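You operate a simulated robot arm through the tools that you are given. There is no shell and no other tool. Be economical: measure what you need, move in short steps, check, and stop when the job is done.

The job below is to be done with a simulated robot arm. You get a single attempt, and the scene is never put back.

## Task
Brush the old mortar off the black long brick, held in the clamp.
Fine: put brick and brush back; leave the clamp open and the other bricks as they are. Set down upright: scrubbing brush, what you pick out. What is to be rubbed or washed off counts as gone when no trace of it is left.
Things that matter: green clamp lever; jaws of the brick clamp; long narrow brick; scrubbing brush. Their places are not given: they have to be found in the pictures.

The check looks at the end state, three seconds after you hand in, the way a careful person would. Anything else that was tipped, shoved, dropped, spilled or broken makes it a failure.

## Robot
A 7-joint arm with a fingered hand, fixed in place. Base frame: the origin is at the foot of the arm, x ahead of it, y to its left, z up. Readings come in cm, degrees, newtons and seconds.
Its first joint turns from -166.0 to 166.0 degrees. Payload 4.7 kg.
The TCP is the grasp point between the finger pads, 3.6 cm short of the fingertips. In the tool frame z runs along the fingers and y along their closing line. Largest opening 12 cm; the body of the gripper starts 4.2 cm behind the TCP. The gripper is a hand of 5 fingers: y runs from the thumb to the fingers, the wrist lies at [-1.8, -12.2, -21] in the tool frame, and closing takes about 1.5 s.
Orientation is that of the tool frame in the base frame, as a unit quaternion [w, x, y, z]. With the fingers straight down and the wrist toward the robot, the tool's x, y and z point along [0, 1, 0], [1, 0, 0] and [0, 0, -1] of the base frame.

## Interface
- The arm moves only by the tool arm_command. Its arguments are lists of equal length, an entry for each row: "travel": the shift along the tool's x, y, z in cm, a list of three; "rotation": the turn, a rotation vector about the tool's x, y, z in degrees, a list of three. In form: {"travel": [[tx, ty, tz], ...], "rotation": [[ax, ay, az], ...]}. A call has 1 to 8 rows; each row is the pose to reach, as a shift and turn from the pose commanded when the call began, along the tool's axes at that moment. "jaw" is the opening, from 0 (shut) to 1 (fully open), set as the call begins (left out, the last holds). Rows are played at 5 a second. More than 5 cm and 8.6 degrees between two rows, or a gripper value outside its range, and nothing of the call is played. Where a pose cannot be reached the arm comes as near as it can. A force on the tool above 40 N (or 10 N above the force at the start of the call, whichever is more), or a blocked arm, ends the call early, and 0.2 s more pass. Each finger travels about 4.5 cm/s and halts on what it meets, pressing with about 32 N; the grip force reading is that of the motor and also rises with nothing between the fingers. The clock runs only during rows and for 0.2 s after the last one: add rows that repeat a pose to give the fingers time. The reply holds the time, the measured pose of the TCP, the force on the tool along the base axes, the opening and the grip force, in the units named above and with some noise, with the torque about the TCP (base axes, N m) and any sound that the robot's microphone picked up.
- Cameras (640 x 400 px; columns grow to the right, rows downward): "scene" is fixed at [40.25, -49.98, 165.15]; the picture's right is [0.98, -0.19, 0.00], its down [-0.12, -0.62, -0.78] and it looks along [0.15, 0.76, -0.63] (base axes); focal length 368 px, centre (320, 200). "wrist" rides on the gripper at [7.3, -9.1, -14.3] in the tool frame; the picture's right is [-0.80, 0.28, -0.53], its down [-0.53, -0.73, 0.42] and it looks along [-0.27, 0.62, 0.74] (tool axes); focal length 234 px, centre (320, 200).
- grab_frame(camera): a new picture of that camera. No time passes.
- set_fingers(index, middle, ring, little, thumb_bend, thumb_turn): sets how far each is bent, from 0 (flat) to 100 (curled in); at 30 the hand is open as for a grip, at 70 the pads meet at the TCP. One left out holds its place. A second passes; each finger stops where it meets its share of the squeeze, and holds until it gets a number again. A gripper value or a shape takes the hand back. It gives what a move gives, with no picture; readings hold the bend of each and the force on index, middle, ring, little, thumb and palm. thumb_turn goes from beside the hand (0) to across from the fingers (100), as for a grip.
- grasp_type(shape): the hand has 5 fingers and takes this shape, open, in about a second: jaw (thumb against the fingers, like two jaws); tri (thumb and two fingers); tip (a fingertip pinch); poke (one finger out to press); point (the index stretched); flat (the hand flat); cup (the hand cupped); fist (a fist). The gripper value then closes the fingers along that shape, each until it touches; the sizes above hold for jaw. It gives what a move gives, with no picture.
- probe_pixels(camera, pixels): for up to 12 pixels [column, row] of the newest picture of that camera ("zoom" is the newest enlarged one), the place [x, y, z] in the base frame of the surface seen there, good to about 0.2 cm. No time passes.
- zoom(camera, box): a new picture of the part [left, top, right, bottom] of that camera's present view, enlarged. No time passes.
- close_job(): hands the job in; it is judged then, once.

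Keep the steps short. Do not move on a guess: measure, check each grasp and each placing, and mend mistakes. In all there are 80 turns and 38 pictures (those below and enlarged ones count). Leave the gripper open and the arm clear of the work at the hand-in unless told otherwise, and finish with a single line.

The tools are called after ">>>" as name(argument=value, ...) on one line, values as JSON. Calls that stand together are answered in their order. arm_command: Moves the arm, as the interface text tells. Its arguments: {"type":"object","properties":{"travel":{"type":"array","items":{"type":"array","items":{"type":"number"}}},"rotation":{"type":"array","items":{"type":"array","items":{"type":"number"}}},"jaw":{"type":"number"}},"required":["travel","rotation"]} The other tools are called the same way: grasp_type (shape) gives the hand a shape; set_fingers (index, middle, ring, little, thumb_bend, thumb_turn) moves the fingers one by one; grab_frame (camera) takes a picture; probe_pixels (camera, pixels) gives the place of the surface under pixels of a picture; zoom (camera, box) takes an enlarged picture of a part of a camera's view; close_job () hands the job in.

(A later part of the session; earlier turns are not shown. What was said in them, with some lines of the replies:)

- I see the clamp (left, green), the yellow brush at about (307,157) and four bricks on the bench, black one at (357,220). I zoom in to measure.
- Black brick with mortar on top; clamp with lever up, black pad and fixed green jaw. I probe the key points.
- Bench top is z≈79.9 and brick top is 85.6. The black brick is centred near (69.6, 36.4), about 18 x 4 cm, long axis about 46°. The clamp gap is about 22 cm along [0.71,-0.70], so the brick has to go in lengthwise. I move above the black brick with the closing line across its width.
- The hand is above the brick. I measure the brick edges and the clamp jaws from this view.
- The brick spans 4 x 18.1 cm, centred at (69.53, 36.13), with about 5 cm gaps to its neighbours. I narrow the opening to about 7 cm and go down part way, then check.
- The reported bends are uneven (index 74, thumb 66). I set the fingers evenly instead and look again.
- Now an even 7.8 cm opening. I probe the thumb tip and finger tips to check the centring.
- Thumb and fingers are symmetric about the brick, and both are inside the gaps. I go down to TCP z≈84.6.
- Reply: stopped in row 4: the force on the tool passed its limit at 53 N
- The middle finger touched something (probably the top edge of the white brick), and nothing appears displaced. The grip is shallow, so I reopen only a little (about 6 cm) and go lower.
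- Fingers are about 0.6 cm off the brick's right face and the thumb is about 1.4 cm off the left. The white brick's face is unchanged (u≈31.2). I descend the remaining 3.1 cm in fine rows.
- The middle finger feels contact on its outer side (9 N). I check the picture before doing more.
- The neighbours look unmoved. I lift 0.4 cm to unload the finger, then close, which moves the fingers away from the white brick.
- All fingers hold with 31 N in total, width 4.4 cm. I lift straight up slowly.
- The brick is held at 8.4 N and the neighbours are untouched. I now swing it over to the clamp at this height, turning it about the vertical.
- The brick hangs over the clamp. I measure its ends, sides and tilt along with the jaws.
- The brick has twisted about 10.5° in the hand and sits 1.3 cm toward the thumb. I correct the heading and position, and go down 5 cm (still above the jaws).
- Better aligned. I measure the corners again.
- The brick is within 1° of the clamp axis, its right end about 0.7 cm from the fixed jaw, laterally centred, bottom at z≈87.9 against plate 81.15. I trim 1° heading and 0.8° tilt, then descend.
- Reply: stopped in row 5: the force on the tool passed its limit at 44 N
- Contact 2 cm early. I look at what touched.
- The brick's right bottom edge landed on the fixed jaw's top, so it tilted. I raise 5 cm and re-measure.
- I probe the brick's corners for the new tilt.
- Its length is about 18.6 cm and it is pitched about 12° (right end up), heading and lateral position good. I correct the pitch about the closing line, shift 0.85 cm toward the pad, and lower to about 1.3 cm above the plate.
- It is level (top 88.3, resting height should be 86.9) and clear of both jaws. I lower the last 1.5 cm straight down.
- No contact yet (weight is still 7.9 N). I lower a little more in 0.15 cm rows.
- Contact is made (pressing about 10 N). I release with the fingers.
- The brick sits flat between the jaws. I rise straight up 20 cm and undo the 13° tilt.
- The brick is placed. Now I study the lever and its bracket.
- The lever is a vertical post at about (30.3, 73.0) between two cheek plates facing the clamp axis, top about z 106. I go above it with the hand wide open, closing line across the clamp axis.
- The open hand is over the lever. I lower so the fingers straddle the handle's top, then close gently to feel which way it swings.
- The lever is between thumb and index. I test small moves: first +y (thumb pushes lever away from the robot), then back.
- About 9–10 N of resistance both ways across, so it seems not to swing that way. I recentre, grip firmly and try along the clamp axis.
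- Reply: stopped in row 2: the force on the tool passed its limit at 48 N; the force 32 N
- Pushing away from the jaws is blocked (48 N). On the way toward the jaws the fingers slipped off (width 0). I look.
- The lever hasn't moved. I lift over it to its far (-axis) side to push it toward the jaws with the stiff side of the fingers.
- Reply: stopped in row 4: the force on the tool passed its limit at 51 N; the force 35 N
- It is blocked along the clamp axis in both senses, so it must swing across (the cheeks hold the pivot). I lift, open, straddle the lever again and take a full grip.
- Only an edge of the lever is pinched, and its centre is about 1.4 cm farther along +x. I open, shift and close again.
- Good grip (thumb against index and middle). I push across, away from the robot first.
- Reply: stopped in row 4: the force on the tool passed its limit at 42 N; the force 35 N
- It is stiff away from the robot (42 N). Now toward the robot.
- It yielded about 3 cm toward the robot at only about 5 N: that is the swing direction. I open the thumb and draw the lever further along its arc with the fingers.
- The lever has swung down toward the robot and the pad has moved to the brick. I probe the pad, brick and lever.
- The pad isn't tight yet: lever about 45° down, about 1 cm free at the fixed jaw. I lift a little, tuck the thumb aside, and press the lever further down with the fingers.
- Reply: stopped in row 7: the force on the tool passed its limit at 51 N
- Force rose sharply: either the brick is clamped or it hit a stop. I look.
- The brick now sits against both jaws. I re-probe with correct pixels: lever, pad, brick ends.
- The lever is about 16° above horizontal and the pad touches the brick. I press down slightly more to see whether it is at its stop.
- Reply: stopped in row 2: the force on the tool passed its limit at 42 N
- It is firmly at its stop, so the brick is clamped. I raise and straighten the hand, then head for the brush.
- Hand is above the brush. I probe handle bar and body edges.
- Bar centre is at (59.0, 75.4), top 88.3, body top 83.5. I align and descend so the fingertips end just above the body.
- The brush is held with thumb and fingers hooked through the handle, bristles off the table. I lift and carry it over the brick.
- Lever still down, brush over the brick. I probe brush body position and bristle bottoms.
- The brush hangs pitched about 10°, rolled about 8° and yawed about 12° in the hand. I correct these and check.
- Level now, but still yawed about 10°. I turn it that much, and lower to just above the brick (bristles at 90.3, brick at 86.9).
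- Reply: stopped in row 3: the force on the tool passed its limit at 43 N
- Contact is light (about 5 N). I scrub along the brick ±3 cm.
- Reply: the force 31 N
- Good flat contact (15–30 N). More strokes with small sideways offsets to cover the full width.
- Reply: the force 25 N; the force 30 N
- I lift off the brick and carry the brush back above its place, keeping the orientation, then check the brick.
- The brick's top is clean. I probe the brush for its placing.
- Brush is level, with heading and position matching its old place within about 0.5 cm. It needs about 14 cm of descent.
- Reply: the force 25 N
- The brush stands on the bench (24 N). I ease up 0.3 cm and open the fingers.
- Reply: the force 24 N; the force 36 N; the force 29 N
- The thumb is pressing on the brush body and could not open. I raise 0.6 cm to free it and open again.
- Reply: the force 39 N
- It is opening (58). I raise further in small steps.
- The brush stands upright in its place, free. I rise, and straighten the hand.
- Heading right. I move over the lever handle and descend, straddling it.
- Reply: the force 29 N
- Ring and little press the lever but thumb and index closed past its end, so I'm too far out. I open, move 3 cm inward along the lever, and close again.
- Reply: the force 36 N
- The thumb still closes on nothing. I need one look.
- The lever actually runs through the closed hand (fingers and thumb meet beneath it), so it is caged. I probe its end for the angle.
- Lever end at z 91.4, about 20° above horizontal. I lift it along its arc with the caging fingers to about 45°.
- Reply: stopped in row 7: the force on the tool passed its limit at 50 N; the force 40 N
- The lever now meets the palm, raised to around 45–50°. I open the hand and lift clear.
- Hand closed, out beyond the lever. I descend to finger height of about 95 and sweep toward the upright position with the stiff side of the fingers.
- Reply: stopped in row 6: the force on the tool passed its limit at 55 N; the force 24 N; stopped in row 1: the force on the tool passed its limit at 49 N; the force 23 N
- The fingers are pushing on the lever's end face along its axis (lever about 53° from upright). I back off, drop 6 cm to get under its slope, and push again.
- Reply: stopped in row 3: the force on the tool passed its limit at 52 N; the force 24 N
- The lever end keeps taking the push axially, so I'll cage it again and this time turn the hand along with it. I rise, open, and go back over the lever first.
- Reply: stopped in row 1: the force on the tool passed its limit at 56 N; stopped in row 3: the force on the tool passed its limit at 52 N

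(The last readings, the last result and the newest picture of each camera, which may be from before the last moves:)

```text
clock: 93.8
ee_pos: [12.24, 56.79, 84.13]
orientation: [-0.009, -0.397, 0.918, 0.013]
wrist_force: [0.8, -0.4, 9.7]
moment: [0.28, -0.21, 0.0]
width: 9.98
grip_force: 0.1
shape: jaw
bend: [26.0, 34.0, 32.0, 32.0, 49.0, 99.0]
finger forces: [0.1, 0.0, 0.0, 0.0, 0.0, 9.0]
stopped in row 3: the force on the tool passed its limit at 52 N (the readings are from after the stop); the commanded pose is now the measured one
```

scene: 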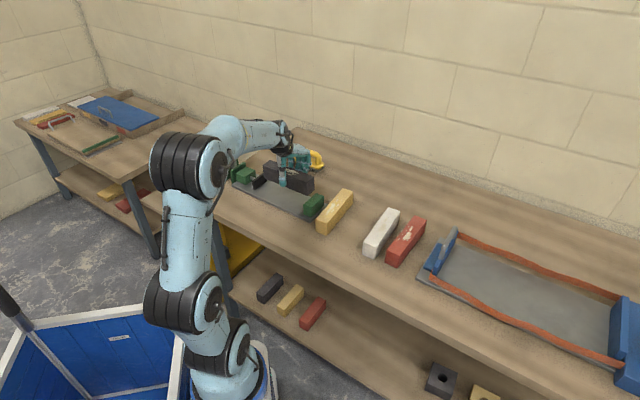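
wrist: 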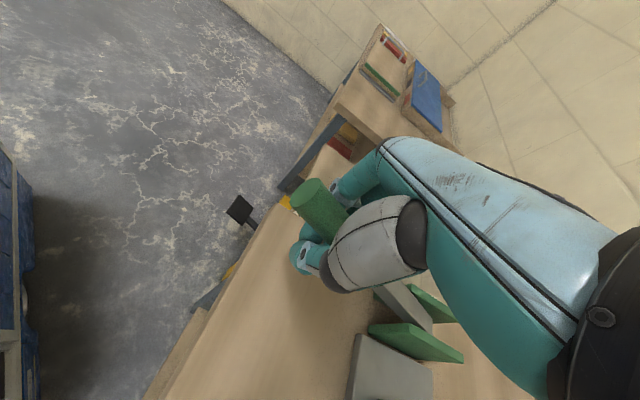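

The first call stopped and the second lowered me onto the lever (palm contact 9 N, nothing else touched). I rise carefully.

>>> arm_command(travel=[[0, 0, -3], [0, 0, -7], [0, 0, -11], [0, 0, -15], [0, 0, -15]], rotation=[[0, 0, 0], [0, 0, 0], [0, 0, 0], [0, 0, 0], [0, 0, 0]])

```text
clock: 95.0
ee_pos: [12.63, 56.63, 98.86]
orientation: [-0.008, -0.397, 0.918, 0.01]
wrist_force: [-0.4, 0.3, 0.4]
moment: [0.03, 0.04, -0.01]
width: 11.98
grip_force: 0.1
shape: jaw
bend: [30.0, 30.0, 30.0, 30.0, 30.0, 98.0]
finger forces: [0.0, 0.1, 0.0, 0.0, 0.0, 0.1]
```

>>> arm_command(travel=[[-3.2, -0.4, -1], [-6.5, -0.8, -1], [-6.5, -0.8, 3], [-6.5, -0.8, 6.5], [-6.5, -0.8, 9], [-6.5, -0.8, 10.2]], rotation=[[0, 0, 0], [0, 0, 0], [0, 0, 0], [0, 0, 0], [0, 0, 0], [0, 0, 0]])

```text
clock: 96.4
ee_pos: [17.31, 60.82, 88.54]
orientation: [-0.01, -0.397, 0.918, 0.011]
wrist_force: [-0.3, -0.7, 0.3]
moment: [0.04, 0.0, 0.04]
width: 11.97
grip_force: 0.0
shape: jaw
bend: [30.0, 30.0, 30.0, 30.0, 30.0, 98.0]
finger forces: [0.0, 0.0, 0.0, 0.0, 0.1, 0.0]
```

Straddling without contact. I close the fingers under the lever.

>>> set_fingers(index=78, middle=78, ring=78, little=78, thumb_bend=78)

```text
clock: 97.4
ee_pos: [17.4, 60.82, 88.62]
orientation: [-0.008, -0.396, 0.918, 0.01]
wrist_force: [-17.4, 21.9, -10.2]
moment: [-0.12, 0.27, 1.22]
width: 0.0
grip_force: 13.7
shape: fingers
bend: [74.0, 78.0, 75.0, 67.0, 73.0, 97.0]
finger forces: [0.0, 0.0, 13.1, 15.0, 0.0, 0.0]
5 turns are left
```

The lever is caged. I raise it along its arc while turning the hand with it, as far as the upright stop.

>>> arm_command(travel=[[-1.29, 0, -3.5], [-2.93, 0, -6.23], [-4.79, 0, -8.41], [-6.97, 0, -10.27], [-9.41, 0, -11.77], [-11.76, 0, -12.77], [-13.9, 0, -13.36], [-15.3, 0, -13.6]], rotation=[[0, 6, 0], [0, 12, 0], [0, 17, 0], [0, 22, 0], [0, 27, 0], [0, 32, 0], [0, 36, 0], [0, 40, 0]])

```text
clock: 99.1
ee_pos: [27.02, 70.54, 101.87]
orientation: [-0.305, -0.384, 0.863, -0.123]
wrist_force: [-25.2, -9.2, -3.1]
moment: [-0.3, 0.81, 0.53]
width: 0.01
grip_force: 14.0
shape: fingers
bend: [74.0, 78.0, 78.0, 68.0, 73.0, 97.0]
finger forces: [0.1, 0.0, 7.9, 20.4, 0.0, 0.0]
stopped in row 8: the force on the tool passed its limit at 49 N (the readings are from after the stop); the commanded pose is now the measured one
4 turns are left
```

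The lever is now practically upright (hook point 12° and at its stop force). I open the hand, withdraw along the fingers, straighten and travel to above the brick.

>>> set_fingers(index=30, middle=30, ring=30, little=30, thumb_bend=30)

>>> arm_command(travel=[[0, 0, -4], [0, 0, -8], [0, 0, -12], [0, 0, -14], [0, 0, -14], [0, 0, -14], [0, 0, -14], [0, 0, -14]], rotation=[[0, 0, 0], [0, 0, 0], [0, 0, 0], [0, 0, 0], [0, -8, 0], [0, -16, 0], [0, -24, 0], [0, -32, 0]])

>>> arm_command(travel=[[0, 0, 0], [0, 0, 0]], rotation=[[1.3, -6.4, 0], [1.3, -6.4, 0]])

>>> arm_command(travel=[[0.6, -3.31, 0], [1.2, -6.6, 0], [1.8, -9.9, 0], [2.4, -13.25, 0], [3, -16.6, 0], [3.6, -19.9, 0], [4.2, -23.2, 0], [4.74, -26.5, 0]], rotation=[[0, 0, 8.3], [0, 0, 16.6], [0, 0, 24.9], [0, 0, 33.2], [0, 0, 41.5], [0, 0, 49.8], [0, 0, 58.1], [0, 0, 66.4]])

>>> arm_command(travel=[[0, 0, 4], [0, 0, 8], [0, 0, 12], [0, 0, 12]], rotation=[[0, 0, 8.3], [0, 0, 16.6], [0, 0, 25], [0, 0, 25]])

>>> grab_frame(camera="scene")

>>> probe_pixels(camera="scene", pixels=[[262, 177], [268, 174], [304, 194], [308, 190], [258, 182], [256, 178], [290, 187], [227, 125], [230, 150], [228, 120], [285, 190], [312, 195]])

```text
clock: 100.1
ee_pos: [27.17, 70.72, 102.02]
orientation: [-0.304, -0.382, 0.864, -0.12]
wrist_force: [0.7, 0.1, 0.4]
moment: [-0.01, 0.0, -0.01]
width: 12.17
grip_force: 0.1
shape: fingers
bend: [30.0, 30.0, 30.0, 30.0, 30.0, 97.0]
finger forces: [0.0, 0.0, 0.0, 0.1, 0.1, 0.0]
```

```text
clock: 101.9
ee_pos: [33.28, 76.83, 112.8]
orientation: [-0.054, -0.402, 0.914, -0.012]
wrist_force: [-0.4, 0.4, -0.9]
moment: [-0.05, 0.06, 0.01]
width: 12.26
grip_force: 0.1
shape: fingers
bend: [30.0, 30.0, 30.0, 30.0, 30.0, 98.0]
finger forces: [0.0, 0.1, 0.0, 0.1, 0.1, 0.1]
out of reach, approached as far as the arm can: row 3, 4, 5
```

```text
clock: 102.5
ee_pos: [33.26, 76.88, 112.87]
orientation: [0.003, -0.402, 0.915, 0.0]
wrist_force: [0.8, -0.4, 0.3]
moment: [-0.01, 0.01, 0.01]
width: 12.23
grip_force: 0.0
shape: fingers
bend: [30.0, 30.0, 30.0, 30.0, 30.0, 98.0]
finger forces: [0.1, 0.0, 0.0, 0.0, 0.1, 0.1]
```

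```text
clock: 104.3
ee_pos: [49.78, 55.62, 112.81]
orientation: [0.001, 0.167, 0.986, 0.001]
wrist_force: [-0.4, -0.2, -1.1]
moment: [0.03, -0.01, 0.01]
width: 12.22
grip_force: 0.0
shape: fingers
bend: [30.0, 30.0, 30.0, 30.0, 30.0, 98.0]
finger forces: [0.0, 0.0, 0.1, 0.0, 0.1, 0.0]
```

```text
clock: 105.3
ee_pos: [49.77, 55.33, 100.77]
orientation: [0.001, 0.375, 0.927, 0.001]
wrist_force: [-0.7, -0.4, 0.2]
moment: [0.0, 0.01, 0.01]
width: 12.22
grip_force: 0.0
shape: fingers
bend: [30.0, 30.0, 30.0, 30.0, 30.0, 98.0]
finger forces: [0.1, 0.0, 0.0, 0.0, 0.0, 0.1]
```

```text
1 pictures are left
```

scene: 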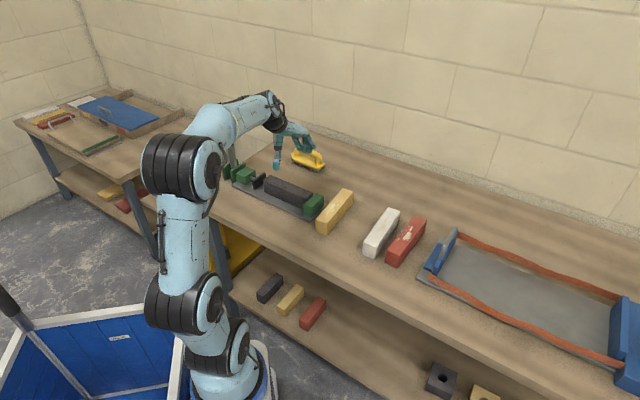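

```text
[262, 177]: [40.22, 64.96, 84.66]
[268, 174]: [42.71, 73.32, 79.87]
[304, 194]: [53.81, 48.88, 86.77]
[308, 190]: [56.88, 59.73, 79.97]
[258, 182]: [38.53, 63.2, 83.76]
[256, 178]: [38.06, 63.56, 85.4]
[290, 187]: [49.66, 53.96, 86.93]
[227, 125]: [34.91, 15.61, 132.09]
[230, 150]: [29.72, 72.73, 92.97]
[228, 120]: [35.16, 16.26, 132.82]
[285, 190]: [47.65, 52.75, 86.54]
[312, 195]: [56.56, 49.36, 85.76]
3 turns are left
```

Clamp is open (pad back at -16, lever upright), the brick rests in it. I grasp it, lift, carry it above its old place and measure.

>>> arm_command(travel=[[0.3, -0.2, 4], [0.3, -0.2, 8], [0.3, -0.2, 11], [0.3, -0.2, 13.3], [0.3, -0.2, 14.3], [0.3, -0.2, 14.3]], rotation=[[0, 0, 0], [0, 0, 0], [0, 0, 0], [0, 0, 0], [0, 0, 0], [0, 0, 0]])

>>> set_fingers(index=55, middle=57, ring=58, little=58, thumb_bend=48)

>>> set_fingers(index=76, middle=76, ring=76, little=76, thumb_bend=76)

>>> arm_command(travel=[[0, 0, -0.5], [0.3, 0, -1.5], [0.3, 0, -3], [0.3, 0, -5], [0.3, 0, -7.5], [0.3, 0, -10], [0.3, 0, -12], [0.3, 0, -12]], rotation=[[0, 0, 0], [0, 0, 0], [0, 0, 0], [0, 0, 0], [0, 0, 0], [0, 0, 0], [0, 0, 0], [0, 0, 0]])

>>> arm_command(travel=[[-3.65, 0, 0], [-7.3, 0, 0], [-11, 0, 0], [-14.6, 0, 0], [-18.3, 0, 0], [-22, 0, 0], [-25.7, 0, 0], [-29.5, 0.1, 0]], rotation=[[0, 0, 8.2], [0, 0, 16.4], [0, 0, 24.6], [0, 0, 32.8], [0, 0, 41], [0, 0, 49.2], [0, 0, 57.4], [0, 0, 65.6]])

>>> arm_command(travel=[[0, 0, 1], [0, 0, 2], [0, 0, 3], [0, 0, 4], [0, 0, 4]], rotation=[[0, 0, 8.2], [0, 0, 16.4], [0, 0, 24.3], [0, 0, 24.3], [0, 0, 24.3]])

>>> zoom(camera="scene", box=[290, 140, 450, 240])

>>> probe_pixels(camera="zoom", pixels=[[183, 240], [193, 243], [202, 247], [212, 251], [222, 255], [231, 259], [241, 262], [250, 266], [260, 270], [270, 274], [279, 278], [289, 281]])

>>> probe_pixels(camera="zoom", pixels=[[270, 153], [278, 157], [287, 160], [296, 163], [305, 166], [314, 169], [322, 173], [331, 176], [340, 179], [349, 182], [358, 185], [366, 189]])

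>>> probe_pixels(camera="zoom", pixels=[[201, 299], [207, 292], [213, 286], [219, 279], [225, 272], [231, 266], [320, 167], [326, 160], [332, 153], [338, 147], [344, 140], [350, 133]])

>>> probe_pixels(camera="zoom", pixels=[[185, 262], [195, 269], [205, 273], [215, 277], [225, 281], [235, 285], [243, 288], [245, 300], [240, 310], [220, 300], [200, 280], [190, 275]])

```text
clock: 106.7
ee_pos: [49.42, 55.6, 86.49]
orientation: [0.0, 0.375, 0.927, 0.002]
wrist_force: [0.1, 0.5, -0.4]
moment: [-0.01, 0.0, 0.0]
width: 12.25
grip_force: 0.0
shape: fingers
bend: [30.0, 30.0, 30.0, 30.0, 30.0, 98.0]
finger forces: [0.0, 0.1, 0.0, 0.1, 0.1, 0.0]
```

```text
clock: 107.7
ee_pos: [49.27, 55.56, 86.53]
orientation: [-0.001, 0.375, 0.927, 0.002]
wrist_force: [-1.7, -0.5, -0.3]
moment: [0.06, -0.04, 0.02]
width: 6.07
grip_force: 0.9
shape: fingers
bend: [55.0, 56.0, 57.0, 57.0, 47.0, 98.0]
finger forces: [0.1, 0.0, 0.1, 0.1, 1.6, 0.0]
```

```text
clock: 108.7
ee_pos: [49.37, 55.6, 86.44]
orientation: [0.0, 0.375, 0.927, 0.002]
wrist_force: [-1.0, -1.2, -0.2]
moment: [0.07, -0.13, -0.06]
width: 4.26
grip_force: 30.2
shape: fingers
bend: [71.0, 67.0, 73.0, 75.0, 55.0, 92.0]
finger forces: [11.7, 7.5, 7.4, 3.7, 30.5, 0.0]
```

```text
clock: 110.5
ee_pos: [49.02, 55.65, 98.57]
orientation: [0.001, 0.375, 0.927, 0.0]
wrist_force: [-0.4, -0.1, -8.4]
moment: [0.04, -0.13, -0.03]
width: 4.24
grip_force: 30.8
shape: fingers
bend: [71.0, 67.0, 73.0, 75.0, 55.0, 92.0]
finger forces: [11.7, 7.4, 7.5, 3.5, 30.3, 0.0]
```

```text
clock: 112.3
ee_pos: [70.46, 35.02, 98.64]
orientation: [-0.001, 0.818, 0.575, 0.001]
wrist_force: [0.3, 0.4, -8.2]
moment: [-0.12, -0.11, 0.01]
width: 4.23
grip_force: 29.1
shape: fingers
bend: [71.0, 72.0, 74.0, 75.0, 55.0, 92.0]
finger forces: [11.4, 7.6, 7.4, 3.2, 29.7, 0.1]
```

```text
clock: 113.5
ee_pos: [70.34, 35.24, 94.49]
orientation: [-0.002, 0.921, 0.39, 0.002]
wrist_force: [0.0, 0.2, -8.4]
moment: [-0.16, -0.04, 0.02]
width: 4.24
grip_force: 29.2
shape: fingers
bend: [71.0, 72.0, 74.0, 75.0, 55.0, 92.0]
finger forces: [11.5, 7.6, 7.3, 3.3, 29.4, 0.0]
```

```text
4.00 times, centred on (370, 190) of scene
```

zoom: 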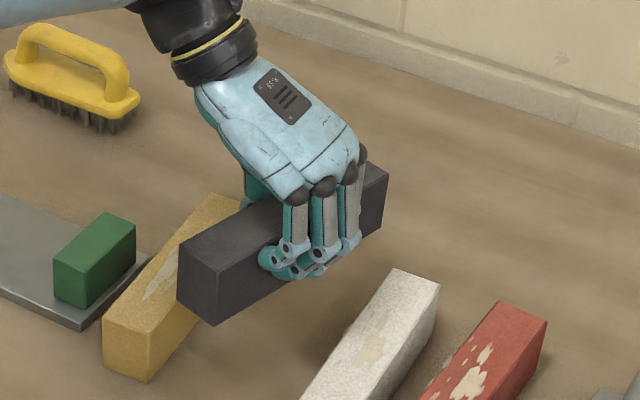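

```text
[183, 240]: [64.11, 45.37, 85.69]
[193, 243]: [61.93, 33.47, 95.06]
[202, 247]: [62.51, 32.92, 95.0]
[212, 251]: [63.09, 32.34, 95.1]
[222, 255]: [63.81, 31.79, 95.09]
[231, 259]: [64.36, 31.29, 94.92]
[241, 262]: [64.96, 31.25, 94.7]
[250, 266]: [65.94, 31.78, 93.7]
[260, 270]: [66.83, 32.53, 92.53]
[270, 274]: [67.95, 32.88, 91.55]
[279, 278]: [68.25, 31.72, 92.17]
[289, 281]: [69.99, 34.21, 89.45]
```

```text
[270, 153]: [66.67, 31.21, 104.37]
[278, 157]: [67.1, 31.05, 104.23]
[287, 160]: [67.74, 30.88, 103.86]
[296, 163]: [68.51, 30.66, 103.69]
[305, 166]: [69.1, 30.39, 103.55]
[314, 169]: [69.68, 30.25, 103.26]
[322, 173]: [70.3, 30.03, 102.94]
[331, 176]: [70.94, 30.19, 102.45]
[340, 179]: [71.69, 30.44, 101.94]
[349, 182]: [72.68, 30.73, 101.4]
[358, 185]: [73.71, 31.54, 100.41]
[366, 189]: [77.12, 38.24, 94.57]
```

```text
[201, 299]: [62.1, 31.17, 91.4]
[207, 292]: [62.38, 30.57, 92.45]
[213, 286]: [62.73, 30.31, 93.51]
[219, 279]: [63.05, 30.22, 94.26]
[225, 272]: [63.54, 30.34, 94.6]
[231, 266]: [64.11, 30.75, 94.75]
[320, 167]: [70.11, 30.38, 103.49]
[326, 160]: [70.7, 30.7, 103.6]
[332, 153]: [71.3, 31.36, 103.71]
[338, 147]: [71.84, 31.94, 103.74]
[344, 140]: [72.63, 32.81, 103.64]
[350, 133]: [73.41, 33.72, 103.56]
```

```text
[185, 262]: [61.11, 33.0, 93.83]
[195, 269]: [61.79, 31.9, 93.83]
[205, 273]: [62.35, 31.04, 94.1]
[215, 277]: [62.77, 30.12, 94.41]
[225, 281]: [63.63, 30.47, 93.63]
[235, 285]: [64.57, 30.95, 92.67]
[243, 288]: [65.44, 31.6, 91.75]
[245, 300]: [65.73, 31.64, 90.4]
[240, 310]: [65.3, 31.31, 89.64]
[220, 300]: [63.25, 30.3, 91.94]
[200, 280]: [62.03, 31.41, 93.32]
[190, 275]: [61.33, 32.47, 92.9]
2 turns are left
```

The brick hangs level but twisted by about 16° (axis 30° against 46.3°), centre at (69.94, 36.57). I turn it by 16°, shift to its old centre, lower gently to the bench, release a little, and rise.

>>> arm_command(travel=[[-0.12, 0.08, 0], [-0.24, 0.15, 0], [-0.24, 0.15, 2.5], [-0.24, 0.15, 5], [-0.24, 0.15, 7], [-0.24, 0.15, 8.4], [-0.24, 0.15, 8.4]], rotation=[[0, 0, -8], [0, 0, -16], [0, 0, -16], [0, 0, -16], [0, 0, -16], [0, 0, -16], [0, 0, -16]])

>>> arm_command(travel=[[0, 0, 0.25], [0, 0, 0.5], [0, 0, 0.7], [0, 0, 0.9], [0, 0, 1.0], [0, 0, 1.1]], rotation=[[0, 0, 0], [0, 0, 0], [0, 0, 0], [0, 0, 0], [0, 0, 0], [0, 0, 0]])

>>> set_fingers(index=63, middle=64, ring=66, little=67, thumb_bend=46)

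>>> arm_command(travel=[[0, 0, -0.5], [0, 0, -1.5], [0, 0, -3], [0, 0, -5], [0, 0, -8], [0, 0, -12], [0, 0, -16], [0, 0, -20]], rotation=[[0, 0, 0], [0, 0, 0], [0, 0, 0], [0, 0, 0], [0, 0, 0], [0, 0, 0], [0, 0, 0], [0, 0, 0]])

>>> arm_command(travel=[[0, 0, -3], [0, 0, -6], [0, 0, -8], [0, 0, -8], [0, 0, -8]], rotation=[[0, 0, 0], [0, 0, 0], [0, 0, 0], [0, 0, 0], [0, 0, 0]], jaw=1)

```text
clock: 115.1
ee_pos: [70.15, 34.98, 85.93]
orientation: [-0.001, 0.856, 0.516, 0.002]
wrist_force: [-0.4, -0.6, -8.2]
moment: [-0.15, -0.07, 0.0]
width: 4.23
grip_force: 28.7
shape: fingers
bend: [71.0, 72.0, 74.0, 75.0, 55.0, 92.0]
finger forces: [11.5, 7.3, 7.2, 3.2, 29.3, 0.1]
```

```text
clock: 116.5
ee_pos: [70.22, 34.93, 85.13]
orientation: [0.0, 0.857, 0.515, 0.004]
wrist_force: [-3.6, 8.1, 9.4]
moment: [-0.35, -0.47, 0.02]
width: 4.25
grip_force: 37.1
shape: fingers
bend: [71.0, 71.0, 74.0, 75.0, 55.0, 92.0]
finger forces: [11.0, 21.2, 6.4, 2.3, 32.1, 0.0]
```

```text
clock: 117.5
ee_pos: [70.16, 34.92, 85.15]
orientation: [-0.002, 0.857, 0.515, 0.001]
wrist_force: [-4.1, 6.8, 9.6]
moment: [-0.45, -0.44, -0.08]
width: 5.1
grip_force: 7.0
shape: fingers
bend: [63.0, 66.0, 66.0, 67.0, 45.0, 97.0]
finger forces: [0.5, 11.2, 0.0, 0.1, 2.1, 0.0]
```

```text
clock: 119.3
ee_pos: [70.27, 34.92, 104.85]
orientation: [0.0, 0.857, 0.516, 0.001]
wrist_force: [0.6, 0.8, -1.5]
moment: [0.02, 0.03, -0.01]
width: 5.01
grip_force: 0.1
shape: fingers
bend: [63.0, 64.0, 66.0, 67.0, 46.0, 97.0]
finger forces: [0.1, 0.0, 0.0, 0.0, 0.1, 0.0]
```

```text
clock: 120.5
ee_pos: [70.29, 34.92, 113.03]
orientation: [-0.001, 0.857, 0.516, 0.001]
wrist_force: [-1.0, -0.7, 0.1]
moment: [-0.01, 0.02, -0.02]
width: 11.97
grip_force: 0.1
shape: jaw
bend: [30.0, 30.0, 30.0, 30.0, 30.0, 98.0]
finger forces: [0.0, 0.0, 0.1, 0.0, 0.0, 0.1]
1 turns are left
```

The brick landed at the expected height (TCP z 85.1) and the hand came away with no load on it; it is now open and clear. I have no pictures left to confirm the final placing, so I hand in.

>>> close_job()

```text
The job is handed in.
```

The black brick was brushed clean in the clamp and set back in its place, the brush is back upright and the clamp is open, but I had no pictures left to check the brick's final placing.
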